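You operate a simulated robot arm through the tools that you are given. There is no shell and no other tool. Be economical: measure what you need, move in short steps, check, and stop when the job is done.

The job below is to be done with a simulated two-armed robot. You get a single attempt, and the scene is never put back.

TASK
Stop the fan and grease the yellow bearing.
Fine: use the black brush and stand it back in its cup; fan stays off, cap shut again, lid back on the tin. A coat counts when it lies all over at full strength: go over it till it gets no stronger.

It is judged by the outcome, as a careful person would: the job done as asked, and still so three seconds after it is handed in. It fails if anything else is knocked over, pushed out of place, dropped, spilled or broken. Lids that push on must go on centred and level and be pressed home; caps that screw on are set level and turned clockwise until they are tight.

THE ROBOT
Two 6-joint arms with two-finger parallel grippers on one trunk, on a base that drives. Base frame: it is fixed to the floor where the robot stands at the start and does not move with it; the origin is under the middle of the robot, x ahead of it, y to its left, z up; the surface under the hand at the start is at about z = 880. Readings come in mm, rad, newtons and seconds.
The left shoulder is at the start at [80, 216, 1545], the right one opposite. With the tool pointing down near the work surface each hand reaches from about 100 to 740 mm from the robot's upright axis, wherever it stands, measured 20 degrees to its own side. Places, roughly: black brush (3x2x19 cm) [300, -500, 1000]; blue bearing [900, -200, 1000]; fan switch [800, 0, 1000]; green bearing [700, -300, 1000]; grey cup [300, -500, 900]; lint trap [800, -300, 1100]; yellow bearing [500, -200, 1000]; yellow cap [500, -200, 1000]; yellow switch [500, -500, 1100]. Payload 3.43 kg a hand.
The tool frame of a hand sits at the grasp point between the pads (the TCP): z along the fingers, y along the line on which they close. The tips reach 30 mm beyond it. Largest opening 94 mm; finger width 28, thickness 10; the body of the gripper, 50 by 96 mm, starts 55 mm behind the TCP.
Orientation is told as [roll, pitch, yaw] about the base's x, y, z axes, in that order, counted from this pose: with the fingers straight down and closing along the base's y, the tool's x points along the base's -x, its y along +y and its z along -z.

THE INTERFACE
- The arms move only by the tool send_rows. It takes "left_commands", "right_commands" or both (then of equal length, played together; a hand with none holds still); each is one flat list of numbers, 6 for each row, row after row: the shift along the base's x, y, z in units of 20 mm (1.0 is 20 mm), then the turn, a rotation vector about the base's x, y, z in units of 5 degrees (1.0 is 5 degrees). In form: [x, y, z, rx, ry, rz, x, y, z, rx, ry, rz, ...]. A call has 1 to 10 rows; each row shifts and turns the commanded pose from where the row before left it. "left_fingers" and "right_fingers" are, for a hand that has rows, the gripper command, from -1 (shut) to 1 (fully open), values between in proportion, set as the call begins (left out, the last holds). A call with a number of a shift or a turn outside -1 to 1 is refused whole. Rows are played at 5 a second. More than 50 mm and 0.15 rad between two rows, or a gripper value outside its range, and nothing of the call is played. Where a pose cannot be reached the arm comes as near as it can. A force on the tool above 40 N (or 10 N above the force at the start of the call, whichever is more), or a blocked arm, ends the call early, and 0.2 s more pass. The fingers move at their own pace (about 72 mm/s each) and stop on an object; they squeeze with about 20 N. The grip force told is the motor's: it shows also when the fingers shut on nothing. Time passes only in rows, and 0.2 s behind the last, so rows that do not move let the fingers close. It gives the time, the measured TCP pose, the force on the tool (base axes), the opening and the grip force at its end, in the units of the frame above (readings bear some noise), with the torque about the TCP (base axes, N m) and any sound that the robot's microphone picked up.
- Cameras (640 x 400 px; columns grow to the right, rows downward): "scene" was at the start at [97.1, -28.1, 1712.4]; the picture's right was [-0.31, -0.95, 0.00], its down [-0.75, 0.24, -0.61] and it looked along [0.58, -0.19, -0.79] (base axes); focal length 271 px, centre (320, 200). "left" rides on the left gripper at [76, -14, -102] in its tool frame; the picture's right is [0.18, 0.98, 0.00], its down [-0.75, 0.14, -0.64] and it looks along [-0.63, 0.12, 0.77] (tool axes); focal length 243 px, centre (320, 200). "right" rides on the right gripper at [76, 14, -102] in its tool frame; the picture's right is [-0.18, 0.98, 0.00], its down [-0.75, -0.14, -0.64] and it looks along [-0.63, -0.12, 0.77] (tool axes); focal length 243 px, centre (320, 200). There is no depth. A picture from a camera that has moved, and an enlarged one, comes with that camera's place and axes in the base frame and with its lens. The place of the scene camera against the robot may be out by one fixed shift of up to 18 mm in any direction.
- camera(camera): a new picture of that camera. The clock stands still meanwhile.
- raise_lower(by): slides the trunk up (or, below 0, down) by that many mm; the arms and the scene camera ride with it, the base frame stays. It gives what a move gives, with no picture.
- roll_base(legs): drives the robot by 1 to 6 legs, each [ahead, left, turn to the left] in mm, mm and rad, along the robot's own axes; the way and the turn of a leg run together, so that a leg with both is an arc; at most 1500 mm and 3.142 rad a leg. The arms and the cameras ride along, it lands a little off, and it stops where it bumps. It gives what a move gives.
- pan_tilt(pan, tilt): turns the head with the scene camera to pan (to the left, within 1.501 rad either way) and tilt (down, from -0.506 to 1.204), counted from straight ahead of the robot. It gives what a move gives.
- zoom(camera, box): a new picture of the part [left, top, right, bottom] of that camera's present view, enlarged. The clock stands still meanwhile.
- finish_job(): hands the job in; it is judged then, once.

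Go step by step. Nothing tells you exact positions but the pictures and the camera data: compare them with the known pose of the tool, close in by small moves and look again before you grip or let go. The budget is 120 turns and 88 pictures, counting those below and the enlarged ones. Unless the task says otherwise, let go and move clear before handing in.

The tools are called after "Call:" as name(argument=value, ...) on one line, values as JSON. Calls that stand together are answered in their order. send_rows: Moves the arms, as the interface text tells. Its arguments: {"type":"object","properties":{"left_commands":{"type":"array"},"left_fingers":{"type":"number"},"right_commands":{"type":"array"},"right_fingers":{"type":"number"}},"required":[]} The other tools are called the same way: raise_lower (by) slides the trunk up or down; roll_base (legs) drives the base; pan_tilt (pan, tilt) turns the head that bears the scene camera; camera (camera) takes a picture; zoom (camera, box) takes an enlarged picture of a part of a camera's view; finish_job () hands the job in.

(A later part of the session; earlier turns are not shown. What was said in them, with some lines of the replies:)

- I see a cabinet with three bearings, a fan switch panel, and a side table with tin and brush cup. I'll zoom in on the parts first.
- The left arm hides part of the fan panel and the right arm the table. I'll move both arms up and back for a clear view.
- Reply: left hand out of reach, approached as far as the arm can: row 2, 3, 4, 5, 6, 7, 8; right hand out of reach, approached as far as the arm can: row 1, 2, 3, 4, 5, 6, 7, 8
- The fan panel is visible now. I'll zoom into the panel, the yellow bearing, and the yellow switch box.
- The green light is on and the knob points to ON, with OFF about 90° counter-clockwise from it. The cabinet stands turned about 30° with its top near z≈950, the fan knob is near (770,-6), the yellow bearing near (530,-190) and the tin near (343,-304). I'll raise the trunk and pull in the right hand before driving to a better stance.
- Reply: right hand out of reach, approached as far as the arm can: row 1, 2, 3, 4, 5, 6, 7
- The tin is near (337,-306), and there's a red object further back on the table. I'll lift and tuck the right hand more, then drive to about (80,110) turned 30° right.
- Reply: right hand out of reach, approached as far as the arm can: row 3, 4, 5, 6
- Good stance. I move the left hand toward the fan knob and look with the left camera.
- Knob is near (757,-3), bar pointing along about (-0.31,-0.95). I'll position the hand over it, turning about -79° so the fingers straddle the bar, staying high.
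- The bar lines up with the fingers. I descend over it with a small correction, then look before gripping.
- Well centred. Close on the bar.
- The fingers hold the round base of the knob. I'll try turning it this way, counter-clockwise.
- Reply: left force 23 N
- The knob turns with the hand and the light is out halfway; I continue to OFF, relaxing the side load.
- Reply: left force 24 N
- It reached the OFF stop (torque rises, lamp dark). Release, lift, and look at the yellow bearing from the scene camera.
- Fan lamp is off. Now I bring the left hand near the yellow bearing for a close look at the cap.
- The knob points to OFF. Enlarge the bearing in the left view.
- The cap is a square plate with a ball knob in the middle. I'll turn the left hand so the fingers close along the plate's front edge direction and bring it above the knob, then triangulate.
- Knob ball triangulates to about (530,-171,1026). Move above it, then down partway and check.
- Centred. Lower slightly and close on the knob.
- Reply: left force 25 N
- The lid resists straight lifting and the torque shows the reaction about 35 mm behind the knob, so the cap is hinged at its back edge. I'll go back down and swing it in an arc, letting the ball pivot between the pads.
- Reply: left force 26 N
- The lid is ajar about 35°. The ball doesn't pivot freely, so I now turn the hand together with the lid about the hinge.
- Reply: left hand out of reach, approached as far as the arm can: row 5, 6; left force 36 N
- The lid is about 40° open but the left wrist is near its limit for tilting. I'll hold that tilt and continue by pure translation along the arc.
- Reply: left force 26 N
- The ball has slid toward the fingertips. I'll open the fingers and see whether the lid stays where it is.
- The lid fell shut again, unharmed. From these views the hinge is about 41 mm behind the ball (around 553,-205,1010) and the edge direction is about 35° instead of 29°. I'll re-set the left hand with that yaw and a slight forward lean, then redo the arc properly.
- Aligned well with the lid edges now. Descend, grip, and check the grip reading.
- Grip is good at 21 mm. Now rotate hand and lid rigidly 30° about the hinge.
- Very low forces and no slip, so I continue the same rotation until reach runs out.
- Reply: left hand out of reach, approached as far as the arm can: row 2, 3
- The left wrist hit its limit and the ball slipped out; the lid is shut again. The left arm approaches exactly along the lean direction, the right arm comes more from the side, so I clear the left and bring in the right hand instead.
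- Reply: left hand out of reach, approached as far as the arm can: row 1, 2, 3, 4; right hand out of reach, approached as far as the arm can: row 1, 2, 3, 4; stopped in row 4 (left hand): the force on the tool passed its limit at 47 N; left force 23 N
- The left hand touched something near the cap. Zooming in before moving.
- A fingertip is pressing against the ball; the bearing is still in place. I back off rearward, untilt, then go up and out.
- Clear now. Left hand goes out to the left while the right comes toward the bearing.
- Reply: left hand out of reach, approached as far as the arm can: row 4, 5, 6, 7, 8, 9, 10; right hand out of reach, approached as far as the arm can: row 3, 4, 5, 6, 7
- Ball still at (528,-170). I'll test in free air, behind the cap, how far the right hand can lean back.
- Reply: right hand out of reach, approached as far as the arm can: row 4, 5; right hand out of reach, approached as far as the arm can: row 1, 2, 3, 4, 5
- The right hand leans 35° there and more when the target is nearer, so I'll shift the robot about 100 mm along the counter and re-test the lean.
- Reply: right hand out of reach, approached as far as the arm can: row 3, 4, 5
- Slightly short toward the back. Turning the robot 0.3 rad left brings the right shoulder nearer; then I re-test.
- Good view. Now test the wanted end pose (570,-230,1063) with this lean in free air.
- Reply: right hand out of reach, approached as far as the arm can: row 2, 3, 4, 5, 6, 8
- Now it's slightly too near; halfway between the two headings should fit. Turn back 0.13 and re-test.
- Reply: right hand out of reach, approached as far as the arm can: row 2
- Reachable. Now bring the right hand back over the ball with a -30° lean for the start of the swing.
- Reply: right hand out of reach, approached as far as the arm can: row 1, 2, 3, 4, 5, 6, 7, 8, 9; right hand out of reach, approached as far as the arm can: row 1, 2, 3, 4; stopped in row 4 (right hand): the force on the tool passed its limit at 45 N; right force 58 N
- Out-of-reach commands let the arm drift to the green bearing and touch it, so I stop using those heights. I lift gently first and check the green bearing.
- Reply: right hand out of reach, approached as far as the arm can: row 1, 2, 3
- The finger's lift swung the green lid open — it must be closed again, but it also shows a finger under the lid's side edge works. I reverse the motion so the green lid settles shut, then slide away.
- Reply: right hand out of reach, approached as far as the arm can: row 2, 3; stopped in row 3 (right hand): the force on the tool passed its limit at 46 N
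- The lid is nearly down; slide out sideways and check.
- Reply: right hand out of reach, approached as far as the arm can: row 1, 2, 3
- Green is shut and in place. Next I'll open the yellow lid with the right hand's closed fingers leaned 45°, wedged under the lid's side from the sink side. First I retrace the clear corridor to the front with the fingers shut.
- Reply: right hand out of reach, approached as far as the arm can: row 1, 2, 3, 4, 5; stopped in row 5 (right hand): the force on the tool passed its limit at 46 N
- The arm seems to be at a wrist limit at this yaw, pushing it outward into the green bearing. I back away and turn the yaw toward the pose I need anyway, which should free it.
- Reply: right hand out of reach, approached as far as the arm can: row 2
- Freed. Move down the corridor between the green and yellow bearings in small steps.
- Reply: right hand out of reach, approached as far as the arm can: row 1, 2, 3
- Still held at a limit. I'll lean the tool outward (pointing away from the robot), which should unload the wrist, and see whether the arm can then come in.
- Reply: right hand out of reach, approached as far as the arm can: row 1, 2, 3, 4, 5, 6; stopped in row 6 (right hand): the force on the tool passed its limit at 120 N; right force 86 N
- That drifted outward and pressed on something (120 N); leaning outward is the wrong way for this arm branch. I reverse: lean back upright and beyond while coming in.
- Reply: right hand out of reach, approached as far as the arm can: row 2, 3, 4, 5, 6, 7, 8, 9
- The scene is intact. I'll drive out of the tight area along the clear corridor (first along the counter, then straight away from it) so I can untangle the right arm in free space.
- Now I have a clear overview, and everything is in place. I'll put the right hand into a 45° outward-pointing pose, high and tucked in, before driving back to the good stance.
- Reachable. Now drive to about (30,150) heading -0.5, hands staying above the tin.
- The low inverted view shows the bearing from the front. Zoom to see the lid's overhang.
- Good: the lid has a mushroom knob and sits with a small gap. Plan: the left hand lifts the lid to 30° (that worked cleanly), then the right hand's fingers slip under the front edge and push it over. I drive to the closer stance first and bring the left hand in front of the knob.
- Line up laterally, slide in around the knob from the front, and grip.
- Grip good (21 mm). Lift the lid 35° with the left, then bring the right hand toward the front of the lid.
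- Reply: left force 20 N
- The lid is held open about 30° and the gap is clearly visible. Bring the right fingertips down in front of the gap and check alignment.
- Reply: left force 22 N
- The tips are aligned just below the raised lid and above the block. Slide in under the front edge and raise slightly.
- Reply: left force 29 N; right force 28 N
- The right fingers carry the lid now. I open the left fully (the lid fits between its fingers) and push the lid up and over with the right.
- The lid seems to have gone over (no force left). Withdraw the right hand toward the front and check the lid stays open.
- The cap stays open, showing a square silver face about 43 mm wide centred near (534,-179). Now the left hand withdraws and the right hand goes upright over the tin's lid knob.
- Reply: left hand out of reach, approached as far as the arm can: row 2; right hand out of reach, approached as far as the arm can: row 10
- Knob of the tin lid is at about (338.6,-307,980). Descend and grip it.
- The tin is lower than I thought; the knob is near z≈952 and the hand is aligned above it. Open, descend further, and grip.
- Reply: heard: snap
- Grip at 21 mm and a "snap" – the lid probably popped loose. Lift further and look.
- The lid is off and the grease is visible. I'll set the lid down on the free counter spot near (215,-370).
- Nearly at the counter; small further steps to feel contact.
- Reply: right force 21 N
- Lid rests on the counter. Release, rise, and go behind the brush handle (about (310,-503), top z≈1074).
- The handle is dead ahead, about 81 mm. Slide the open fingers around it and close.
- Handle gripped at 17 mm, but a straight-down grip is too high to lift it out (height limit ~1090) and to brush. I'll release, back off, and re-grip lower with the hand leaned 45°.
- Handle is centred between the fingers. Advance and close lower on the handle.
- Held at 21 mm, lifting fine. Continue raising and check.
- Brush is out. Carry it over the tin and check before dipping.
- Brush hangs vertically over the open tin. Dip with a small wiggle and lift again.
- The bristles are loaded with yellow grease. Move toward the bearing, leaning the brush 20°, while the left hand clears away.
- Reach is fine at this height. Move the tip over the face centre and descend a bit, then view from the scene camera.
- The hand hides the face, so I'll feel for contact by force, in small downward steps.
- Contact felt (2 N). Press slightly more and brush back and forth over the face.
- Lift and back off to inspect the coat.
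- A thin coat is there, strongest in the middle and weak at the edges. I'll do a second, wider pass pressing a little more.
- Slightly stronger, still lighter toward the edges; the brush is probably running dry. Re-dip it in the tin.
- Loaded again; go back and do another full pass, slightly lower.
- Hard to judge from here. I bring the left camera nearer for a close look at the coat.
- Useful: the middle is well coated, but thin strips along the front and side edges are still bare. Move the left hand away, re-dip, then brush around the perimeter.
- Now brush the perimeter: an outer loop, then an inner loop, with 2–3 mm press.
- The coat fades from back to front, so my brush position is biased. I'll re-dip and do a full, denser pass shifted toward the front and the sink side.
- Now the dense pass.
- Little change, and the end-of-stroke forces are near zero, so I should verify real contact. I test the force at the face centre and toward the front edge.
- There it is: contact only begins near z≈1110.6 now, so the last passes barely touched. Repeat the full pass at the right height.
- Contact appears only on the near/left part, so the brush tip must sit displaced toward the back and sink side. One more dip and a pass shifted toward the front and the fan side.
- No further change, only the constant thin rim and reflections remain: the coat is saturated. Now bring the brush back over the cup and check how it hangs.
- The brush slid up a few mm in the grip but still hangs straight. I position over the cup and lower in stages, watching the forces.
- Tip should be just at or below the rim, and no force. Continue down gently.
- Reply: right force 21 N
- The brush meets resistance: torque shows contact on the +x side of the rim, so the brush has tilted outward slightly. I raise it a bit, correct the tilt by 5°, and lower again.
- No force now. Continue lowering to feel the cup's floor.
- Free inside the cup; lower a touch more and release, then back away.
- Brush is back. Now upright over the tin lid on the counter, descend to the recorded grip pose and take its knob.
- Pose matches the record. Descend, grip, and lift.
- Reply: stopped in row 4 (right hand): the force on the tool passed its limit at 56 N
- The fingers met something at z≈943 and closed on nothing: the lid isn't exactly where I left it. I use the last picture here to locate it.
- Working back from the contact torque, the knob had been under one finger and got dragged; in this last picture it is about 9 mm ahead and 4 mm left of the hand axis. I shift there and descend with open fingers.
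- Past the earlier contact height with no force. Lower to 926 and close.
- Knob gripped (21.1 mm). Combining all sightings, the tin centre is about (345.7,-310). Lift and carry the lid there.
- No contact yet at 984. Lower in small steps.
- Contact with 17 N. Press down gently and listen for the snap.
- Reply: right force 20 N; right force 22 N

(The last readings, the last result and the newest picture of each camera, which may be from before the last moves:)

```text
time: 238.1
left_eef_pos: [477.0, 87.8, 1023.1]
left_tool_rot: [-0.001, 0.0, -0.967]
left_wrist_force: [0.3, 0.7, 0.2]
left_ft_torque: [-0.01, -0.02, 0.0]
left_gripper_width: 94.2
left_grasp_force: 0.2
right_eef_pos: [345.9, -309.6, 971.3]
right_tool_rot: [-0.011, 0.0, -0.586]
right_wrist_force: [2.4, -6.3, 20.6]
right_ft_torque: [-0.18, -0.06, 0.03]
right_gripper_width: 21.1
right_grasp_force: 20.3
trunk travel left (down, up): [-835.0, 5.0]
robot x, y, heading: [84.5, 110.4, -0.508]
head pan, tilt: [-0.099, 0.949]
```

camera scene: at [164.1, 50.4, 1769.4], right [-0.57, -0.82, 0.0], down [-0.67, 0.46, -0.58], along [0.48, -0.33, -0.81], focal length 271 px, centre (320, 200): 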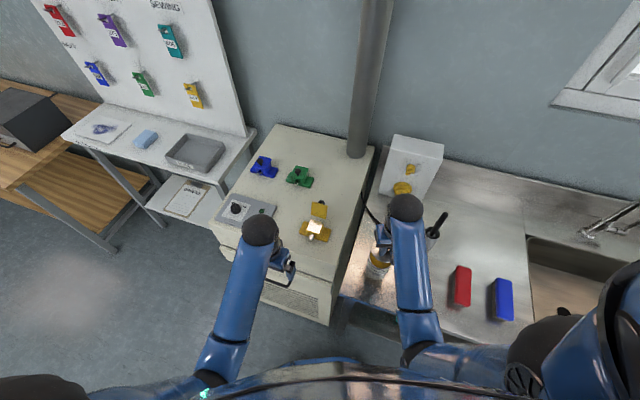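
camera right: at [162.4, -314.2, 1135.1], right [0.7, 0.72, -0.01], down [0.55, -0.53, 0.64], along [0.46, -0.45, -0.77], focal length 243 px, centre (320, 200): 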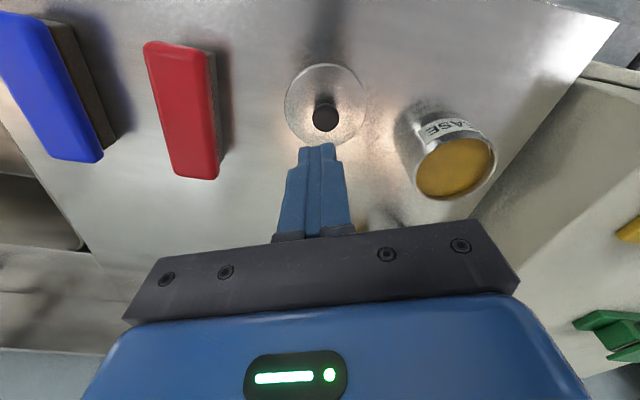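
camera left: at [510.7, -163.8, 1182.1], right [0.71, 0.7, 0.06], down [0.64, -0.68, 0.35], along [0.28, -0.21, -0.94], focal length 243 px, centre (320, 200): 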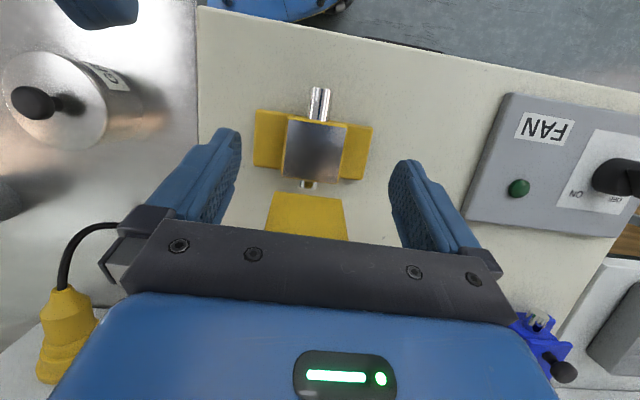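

The force on the tool points toward +f/−y, suggesting a small offset. I ease up slightly, follow the force by about 3 mm, and press again.

Call:
send_rows(right_commands=[0, 0, 0.15, 0, 0, 0, 0.06, -0.13, 0, 0, 0, 0, 0, 0, -0.2, 0, 0, 0, 0, 0, 0, 0, 0, 0])

Call:
send_rows(right_commands=[0, 0, -0.15, 0, 0, 0, 0, 0, 0, 0, 0, 0])

```text
time: 239.1
left_eef_pos: [476.5, 88.5, 1024.1]
left_tool_rot: [-0.003, -0.002, -0.965]
left_wrist_force: [-0.5, 0.5, -0.7]
left_ft_torque: [-0.03, 0.03, 0.01]
left_gripper_width: 94.1
left_grasp_force: 0.0
right_eef_pos: [345.9, -311.9, 970.4]
right_tool_rot: [-0.012, 0.002, -0.587]
right_wrist_force: [-2.5, 4.6, 10.3]
right_ft_torque: [0.02, -0.1, 0.01]
right_gripper_width: 21.1
right_grasp_force: 20.4
trunk travel left (down, up): [-835.0, 5.0]
robot x, y, heading: [83.7, 110.5, -0.509]
head pan, tilt: [-0.099, 0.949]
```

```text
time: 239.7
left_eef_pos: [475.8, 88.0, 1024.6]
left_tool_rot: [-0.001, -0.001, -0.966]
left_wrist_force: [-0.5, 0.4, -0.2]
left_ft_torque: [-0.01, 0.0, 0.0]
left_gripper_width: 93.9
left_grasp_force: 0.1
right_eef_pos: [345.9, -310.9, 968.4]
right_tool_rot: [-0.01, -0.006, -0.587]
right_wrist_force: [-3.6, 0.8, 24.6]
right_ft_torque: [-0.1, 0.04, -0.02]
right_gripper_width: 21.6
right_grasp_force: 20.2
trunk travel left (down, up): [-835.0, 5.0]
robot x, y, heading: [84.2, 110.9, -0.506]
head pan, tilt: [-0.099, 0.949]
```

The lid is now laterally held by the tin, but the knob slips in my grip when pressing. I release, rise, close the fingers and press on the knob from above.

Call:
send_rows(right_commands=[0, 0, 0.1, 0, 0, 0, 0, 0, 0, 0, 0, 0, 0, 0, 0, 0, 0, 0, 0, 0, 0.8, 0, 0, 0, 0, 0, 0.8, 0, 0, 0, 0, 0, 0.8, 0, 0, 0], right_fingers=-0.1)

Call:
send_rows(right_commands=[0, 0, 0, 0, 0, 0, 0, 0, 0, 0, 0, 0, 0, 0, -0.5, 0, 0, 0, 0, 0, -0.3, 0, 0, 0, 0, 0, -0.2, 0, 0, 0], right_fingers=-1)

```text
time: 241.1
left_eef_pos: [478.0, 87.5, 1023.6]
left_tool_rot: [-0.002, 0.001, -0.966]
left_wrist_force: [-0.3, 0.4, 0.6]
left_ft_torque: [0.04, 0.0, 0.02]
left_gripper_width: 93.8
left_grasp_force: 0.3
right_eef_pos: [345.6, -312.5, 1016.0]
right_tool_rot: [-0.01, -0.001, -0.586]
right_wrist_force: [0.4, 0.3, 0.5]
right_ft_torque: [0.01, -0.02, -0.02]
right_gripper_width: 42.5
right_grasp_force: 0.0
trunk travel left (down, up): [-835.0, 5.0]
robot x, y, heading: [85.5, 110.6, -0.511]
head pan, tilt: [-0.099, 0.949]
```

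```text
time: 242.2
left_eef_pos: [477.2, 87.0, 1025.1]
left_tool_rot: [-0.002, 0.0, -0.967]
left_wrist_force: [0.3, -0.2, -0.2]
left_ft_torque: [-0.02, -0.01, -0.03]
left_gripper_width: 94.1
left_grasp_force: 0.1
right_eef_pos: [346.4, -313.5, 997.6]
right_tool_rot: [-0.01, 0.0, -0.586]
right_wrist_force: [0.3, 0.4, 0.5]
right_ft_torque: [0.05, -0.06, -0.01]
right_gripper_width: 0.0
right_grasp_force: 19.7
trunk travel left (down, up): [-835.0, 5.0]
robot x, y, heading: [80.3, 110.4, -0.513]
head pan, tilt: [-0.099, 0.949]
```

Fingers closed above the knob; press down in small steps.

Call:
send_rows(right_commands=[0, 0.1, -0.2, 0, 0, 0, 0, 0, -0.1, 0, 0, 0])

Call:
send_rows(right_commands=[0, 0, -0.15, 0, 0, 0, 0, 0, -0.1, 0, 0, 0])

Call:
send_rows(right_commands=[0, 0, -0.15, 0, 0, 0, 0, 0, -0.1, 0, 0, 0])

```text
time: 242.8
left_eef_pos: [476.3, 88.7, 1023.0]
left_tool_rot: [-0.002, -0.002, -0.966]
left_wrist_force: [-0.5, -0.4, 0.8]
left_ft_torque: [0.02, 0.03, 0.01]
left_gripper_width: 94.0
left_grasp_force: 0.1
right_eef_pos: [346.8, -311.1, 993.2]
right_tool_rot: [-0.011, -0.006, -0.586]
right_wrist_force: [0.0, -1.9, 13.7]
right_ft_torque: [-0.05, 0.07, 0.01]
right_gripper_width: 0.0
right_grasp_force: 20.1
trunk travel left (down, up): [-835.0, 5.0]
robot x, y, heading: [84.0, 113.7, -0.508]
head pan, tilt: [-0.099, 0.949]
```

```text
time: 243.4
left_eef_pos: [474.5, 89.1, 1025.1]
left_tool_rot: [0.001, -0.002, -0.968]
left_wrist_force: [-1.7, -0.2, 0.0]
left_ft_torque: [0.02, 0.03, 0.01]
left_gripper_width: 94.2
left_grasp_force: 0.1
right_eef_pos: [348.1, -310.7, 992.4]
right_tool_rot: [-0.01, -0.018, -0.587]
right_wrist_force: [-1.7, 1.2, 3.1]
right_ft_torque: [-0.06, -0.11, 0.0]
right_gripper_width: 0.3
right_grasp_force: 20.4
trunk travel left (down, up): [-835.0, 5.0]
robot x, y, heading: [83.4, 112.2, -0.512]
head pan, tilt: [-0.099, 0.949]
heard: snap
stopped in row 2 (right hand): the force on the tool passed its limit at 44 N (the readings are from after the stop); the commanded pose is now the measured one
```

```text
time: 243.9
left_eef_pos: [474.2, 90.0, 1024.9]
left_tool_rot: [0.002, -0.004, -0.969]
left_wrist_force: [0.2, 0.2, 1.1]
left_ft_torque: [0.03, 0.02, -0.01]
left_gripper_width: 94.0
left_grasp_force: 0.1
right_eef_pos: [348.4, -311.7, 991.5]
right_tool_rot: [-0.011, -0.022, -0.588]
right_wrist_force: [-12.1, 8.8, 28.5]
right_ft_torque: [0.4, 0.52, 0.03]
right_gripper_width: 0.0
right_grasp_force: 19.9
trunk travel left (down, up): [-835.0, 5.0]
robot x, y, heading: [79.7, 110.4, -0.508]
head pan, tilt: [-0.099, 0.949]
stopped in row 2 (right hand): the force on the tool passed its limit at 45 N (the readings are from after the stop); the commanded pose is now the measured one
```

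A "snap" – the lid is home. Now raise the right hand and bring the left hand (fingers closed) around the fan side to get behind the open cap.

Call:
send_rows(left_commands=[0.434, -0.93, 0.105, 0, 0, 0, 0.434, -0.93, 0.105, 0, 0, 0, 0.434, -0.93, 0.105, 0, 0, 0, 0.434, -0.93, 0.105, 0, 0, 0, 0.434, -0.93, 0.105, 0, 0, 0, 0.434, -0.93, 0.105, 0, 0, 0, 0.434, -0.93, 0.105, 0, 0, 0, 0.434, -0.93, 0.105, 0, 0, 0, 0.434, -0.93, 0.105, 0, 0, 0, 0.434, -0.93, 0.105, 0, 0, 0], left_fingers=-1, right_commands=[0, 0, 0.8, 0, 0, 0, 0, 0, 0.8, 0, 0, 0, -0.5, 0, 0, 0, 0, 0, -0.5, 0, 0, 0, 0, 0, -0.5, 0, 0, 0, 0, 0, -0.5, 0, 0, 0, 0, 0, 0, 0, 0, 0, 0, 0, 0, 0, 0, 0, 0, 0, 0, 0, 0, 0, 0, 0, 0, 0, 0, 0, 0, 0])

Call:
send_rows(left_commands=[0.574, -0.819, 0.06, 0, 0, 0, 0.574, -0.819, 0.06, 0, 0, 0, 0.574, -0.819, 0.06, 0, 0, 0, 0.574, -0.819, 0.06, 0, 0, 0])

```text
time: 246.2
left_eef_pos: [565.1, -100.0, 1045.7]
left_tool_rot: [-0.001, 0.004, -0.969]
left_wrist_force: [0.5, 1.1, 0.1]
left_ft_torque: [-0.03, 0.0, -0.03]
left_gripper_width: 0.0
left_grasp_force: 20.0
right_eef_pos: [311.5, -314.9, 1019.9]
right_tool_rot: [-0.009, -0.019, -0.589]
right_wrist_force: [0.0, 0.2, -0.6]
right_ft_torque: [-0.01, 0.0, -0.01]
right_gripper_width: 0.0
right_grasp_force: 20.7
trunk travel left (down, up): [-835.0, 5.0]
robot x, y, heading: [85.4, 109.7, -0.51]
head pan, tilt: [-0.099, 0.949]
```

```text
time: 247.2
left_eef_pos: [610.6, -164.6, 1049.1]
left_tool_rot: [-0.001, 0.0, -0.967]
left_wrist_force: [-1.2, 0.3, 0.0]
left_ft_torque: [-0.01, 0.01, 0.01]
left_gripper_width: 0.0
left_grasp_force: 20.0
right_eef_pos: [310.9, -314.8, 1020.7]
right_tool_rot: [-0.012, -0.019, -0.587]
right_wrist_force: [0.4, 0.3, -0.3]
right_ft_torque: [0.02, 0.02, 0.01]
right_gripper_width: 0.0
right_grasp_force: 19.9
trunk travel left (down, up): [-835.0, 5.0]
robot x, y, heading: [83.6, 113.4, -0.507]
head pan, tilt: [-0.099, 0.949]
```

Reach is good. Continue around to behind the cap.

Call:
send_rows(left_commands=[0.574, -0.819, 0.1, 0, 0, 0, 0.574, -0.819, 0.1, 0, 0, 0, 0.54, -0.77, 0.1, 0, 0, 0])

Call:
send_rows(left_commands=[-0.716, -0.5, 0, 0, 0, 0, -0.716, -0.5, 0, 0, 0, 0, -0.716, -0.5, 0, 0, 0, 0, -0.716, -0.5, 0, 0, 0, 0])

```text
time: 247.9
left_eef_pos: [642.8, -212.8, 1054.5]
left_tool_rot: [-0.002, 0.002, -0.969]
left_wrist_force: [0.6, 0.4, 0.8]
left_ft_torque: [0.02, 0.0, -0.03]
left_gripper_width: 0.0
left_grasp_force: 19.8
right_eef_pos: [312.0, -315.9, 1019.7]
right_tool_rot: [-0.01, -0.019, -0.588]
right_wrist_force: [0.2, -0.8, 0.2]
right_ft_torque: [-0.02, -0.03, -0.01]
right_gripper_width: 0.0
right_grasp_force: 20.1
trunk travel left (down, up): [-835.0, 5.0]
robot x, y, heading: [85.0, 112.1, -0.511]
head pan, tilt: [-0.099, 0.949]
```

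```text
time: 248.9
left_eef_pos: [586.0, -253.0, 1056.4]
left_tool_rot: [-0.001, 0.0, -0.968]
left_wrist_force: [0.3, 0.4, -0.1]
left_ft_torque: [-0.03, 0.02, 0.0]
left_gripper_width: 0.0
left_grasp_force: 20.2
right_eef_pos: [310.1, -314.5, 1020.6]
right_tool_rot: [-0.01, -0.018, -0.589]
right_wrist_force: [0.2, -0.3, -0.7]
right_ft_torque: [0.0, -0.01, 0.01]
right_gripper_width: 0.0
right_grasp_force: 19.6
trunk travel left (down, up): [-835.0, 5.0]
robot x, y, heading: [82.1, 112.9, -0.514]
head pan, tilt: [-0.099, 0.949]
```

Behind the cap. Push it forward (toward the front) in steps.

Call:
send_rows(left_commands=[-0.287, 0.41, 0, 0, 0, 0, -0.287, 0.41, 0, 0, 0, 0, -0.287, 0.41, 0, 0, 0, 0])

Call:
send_rows(left_commands=[-0.287, 0.41, 0, 0, 0, 0, -0.287, 0.41, 0, 0, 0, 0, -0.287, 0.41, 0, 0, 0, 0])

Call:
send_rows(left_commands=[-0.287, 0.41, 0, 0, 0, 0, -0.287, 0.41, 0, 0, 0, 0, 0, 0, 0, 0, 0, 0, 0, 0, 0, 0, 0, 0])

```text
time: 249.8
left_eef_pos: [568.5, -227.6, 1054.8]
left_tool_rot: [-0.003, 0.0, -0.967]
left_wrist_force: [0.7, 0.4, -0.8]
left_ft_torque: [0.02, 0.0, -0.01]
left_gripper_width: 0.0
left_grasp_force: 19.7
right_eef_pos: [310.5, -314.1, 1021.0]
right_tool_rot: [-0.013, -0.018, -0.589]
right_wrist_force: [-0.3, -0.5, 0.4]
right_ft_torque: [0.0, 0.01, -0.01]
right_gripper_width: 0.0
right_grasp_force: 19.8
trunk travel left (down, up): [-835.0, 5.0]
robot x, y, heading: [84.2, 116.5, -0.512]
head pan, tilt: [-0.099, 0.949]
```

```text
time: 250.6
left_eef_pos: [551.3, -203.5, 1056.1]
left_tool_rot: [-0.003, 0.001, -0.967]
left_wrist_force: [0.8, 0.0, 0.2]
left_ft_torque: [0.0, -0.01, -0.02]
left_gripper_width: 0.0
left_grasp_force: 20.1
right_eef_pos: [310.2, -314.8, 1019.7]
right_tool_rot: [-0.012, -0.02, -0.588]
right_wrist_force: [0.3, -1.1, 0.0]
right_ft_torque: [-0.01, 0.0, 0.04]
right_gripper_width: 0.0
right_grasp_force: 19.7
trunk travel left (down, up): [-835.0, 5.0]
robot x, y, heading: [80.8, 106.8, -0.507]
head pan, tilt: [-0.099, 0.949]
```

```text
time: 251.6
left_eef_pos: [542.7, -190.9, 1054.0]
left_tool_rot: [-0.001, -0.003, -0.969]
left_wrist_force: [9.8, -13.5, 4.0]
left_ft_torque: [-0.31, -0.27, -0.03]
left_gripper_width: 0.0
left_grasp_force: 20.1
right_eef_pos: [312.0, -316.2, 1018.1]
right_tool_rot: [-0.012, -0.019, -0.588]
right_wrist_force: [0.6, -1.6, -0.8]
right_ft_torque: [0.0, 0.0, 0.02]
right_gripper_width: 0.0
right_grasp_force: 20.5
trunk travel left (down, up): [-835.0, 5.0]
robot x, y, heading: [85.2, 111.3, -0.511]
head pan, tilt: [-0.099, 0.949]
```

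Resistance now matches the knob in its shut position (finger against the ball from behind), so the cap has fallen shut. Back off, rise, and retreat sideways then forward.

Call:
send_rows(left_commands=[0.287, -0.41, 0, 0, 0, 0, 0.287, -0.41, 0, 0, 0, 0, 0.819, 0.574, 0, 0, 0, 0, 0.819, 0.574, 0, 0, 0, 0, 0.819, 0.574, 0, 0, 0, 0, 0.72, 0.5, 0, 0, 0, 0])

Call:
send_rows(left_commands=[-0.574, 0.819, 0, 0, 0, 0, -0.574, 0.819, 0, 0, 0, 0, -0.574, 0.819, 0, 0, 0, 0, -0.574, 0.819, 0, 0, 0, 0, -0.574, 0.819, -0.1, 0, 0, 0, -0.574, 0.819, -0.1, 0, 0, 0, -0.574, 0.819, -0.2, 0, 0, 0])

```text
time: 252.9
left_eef_pos: [616.1, -157.9, 1055.7]
left_tool_rot: [-0.002, 0.002, -0.97]
left_wrist_force: [0.1, 0.4, -0.1]
left_ft_torque: [-0.05, 0.0, -0.01]
left_gripper_width: 0.0
left_grasp_force: 19.4
right_eef_pos: [311.7, -314.7, 1020.1]
right_tool_rot: [-0.014, -0.02, -0.588]
right_wrist_force: [-0.1, 0.1, 0.2]
right_ft_torque: [0.01, -0.02, 0.02]
right_gripper_width: 0.1
right_grasp_force: 19.9
trunk travel left (down, up): [-835.0, 5.0]
robot x, y, heading: [81.8, 109.8, -0.512]
head pan, tilt: [-0.099, 0.949]
```

```text
time: 254.6
left_eef_pos: [534.7, -43.0, 1046.2]
left_tool_rot: [0.0, -0.001, -0.968]
left_wrist_force: [0.0, 0.0, -0.2]
left_ft_torque: [-0.03, -0.01, 0.0]
left_gripper_width: 0.1
left_grasp_force: 20.2
right_eef_pos: [309.1, -314.3, 1020.4]
right_tool_rot: [-0.012, -0.02, -0.59]
right_wrist_force: [0.3, -0.8, -0.1]
right_ft_torque: [-0.01, -0.01, 0.06]
right_gripper_width: 0.0
right_grasp_force: 20.0
trunk travel left (down, up): [-835.0, 5.0]
robot x, y, heading: [79.7, 109.4, -0.508]
head pan, tilt: [-0.099, 0.949]
```

The fan is off with its lamp out, the yellow bearing is greased, and the cap has been pushed shut. The brush is back in its cup and the tin lid snapped home. Both hands are empty and clear, so I'm handing in.

Call:
finish_job()

```text
The job is handed in.
```

I handed the job in with every step carried out, but I ran out of pictures before the end, so three results were checked by feel or sound only.

**Seen in pictures**
- **Fan:** turned to OFF; its lamp went dark.
- **Grease:** the yellow bearing has a coat that stopped changing over the last passes. A thin bright rim stayed around all four edges whatever I did. I took it for an uncoated border, but it could be bare metal.

**Not seen**
- **Brush:** I lowered it into its cup without meeting resistance and let go. It had caught on the rim on the first try, and I did not see it standing afterwards.
- **Tin lid:** pressed on until it snapped, the same sound as when it came off.
- **Yellow cap:** pushed over from behind. Its knob was then where it sits when the cap is shut.

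**Mishaps**
- My right hand hit the green bearing twice and opened its cap the first time. I closed it again and it looked in place in pictures after both knocks.
- The same hand pressed on something behind the bearings at about 120 N. I saw no damage or movement in the picture after it.
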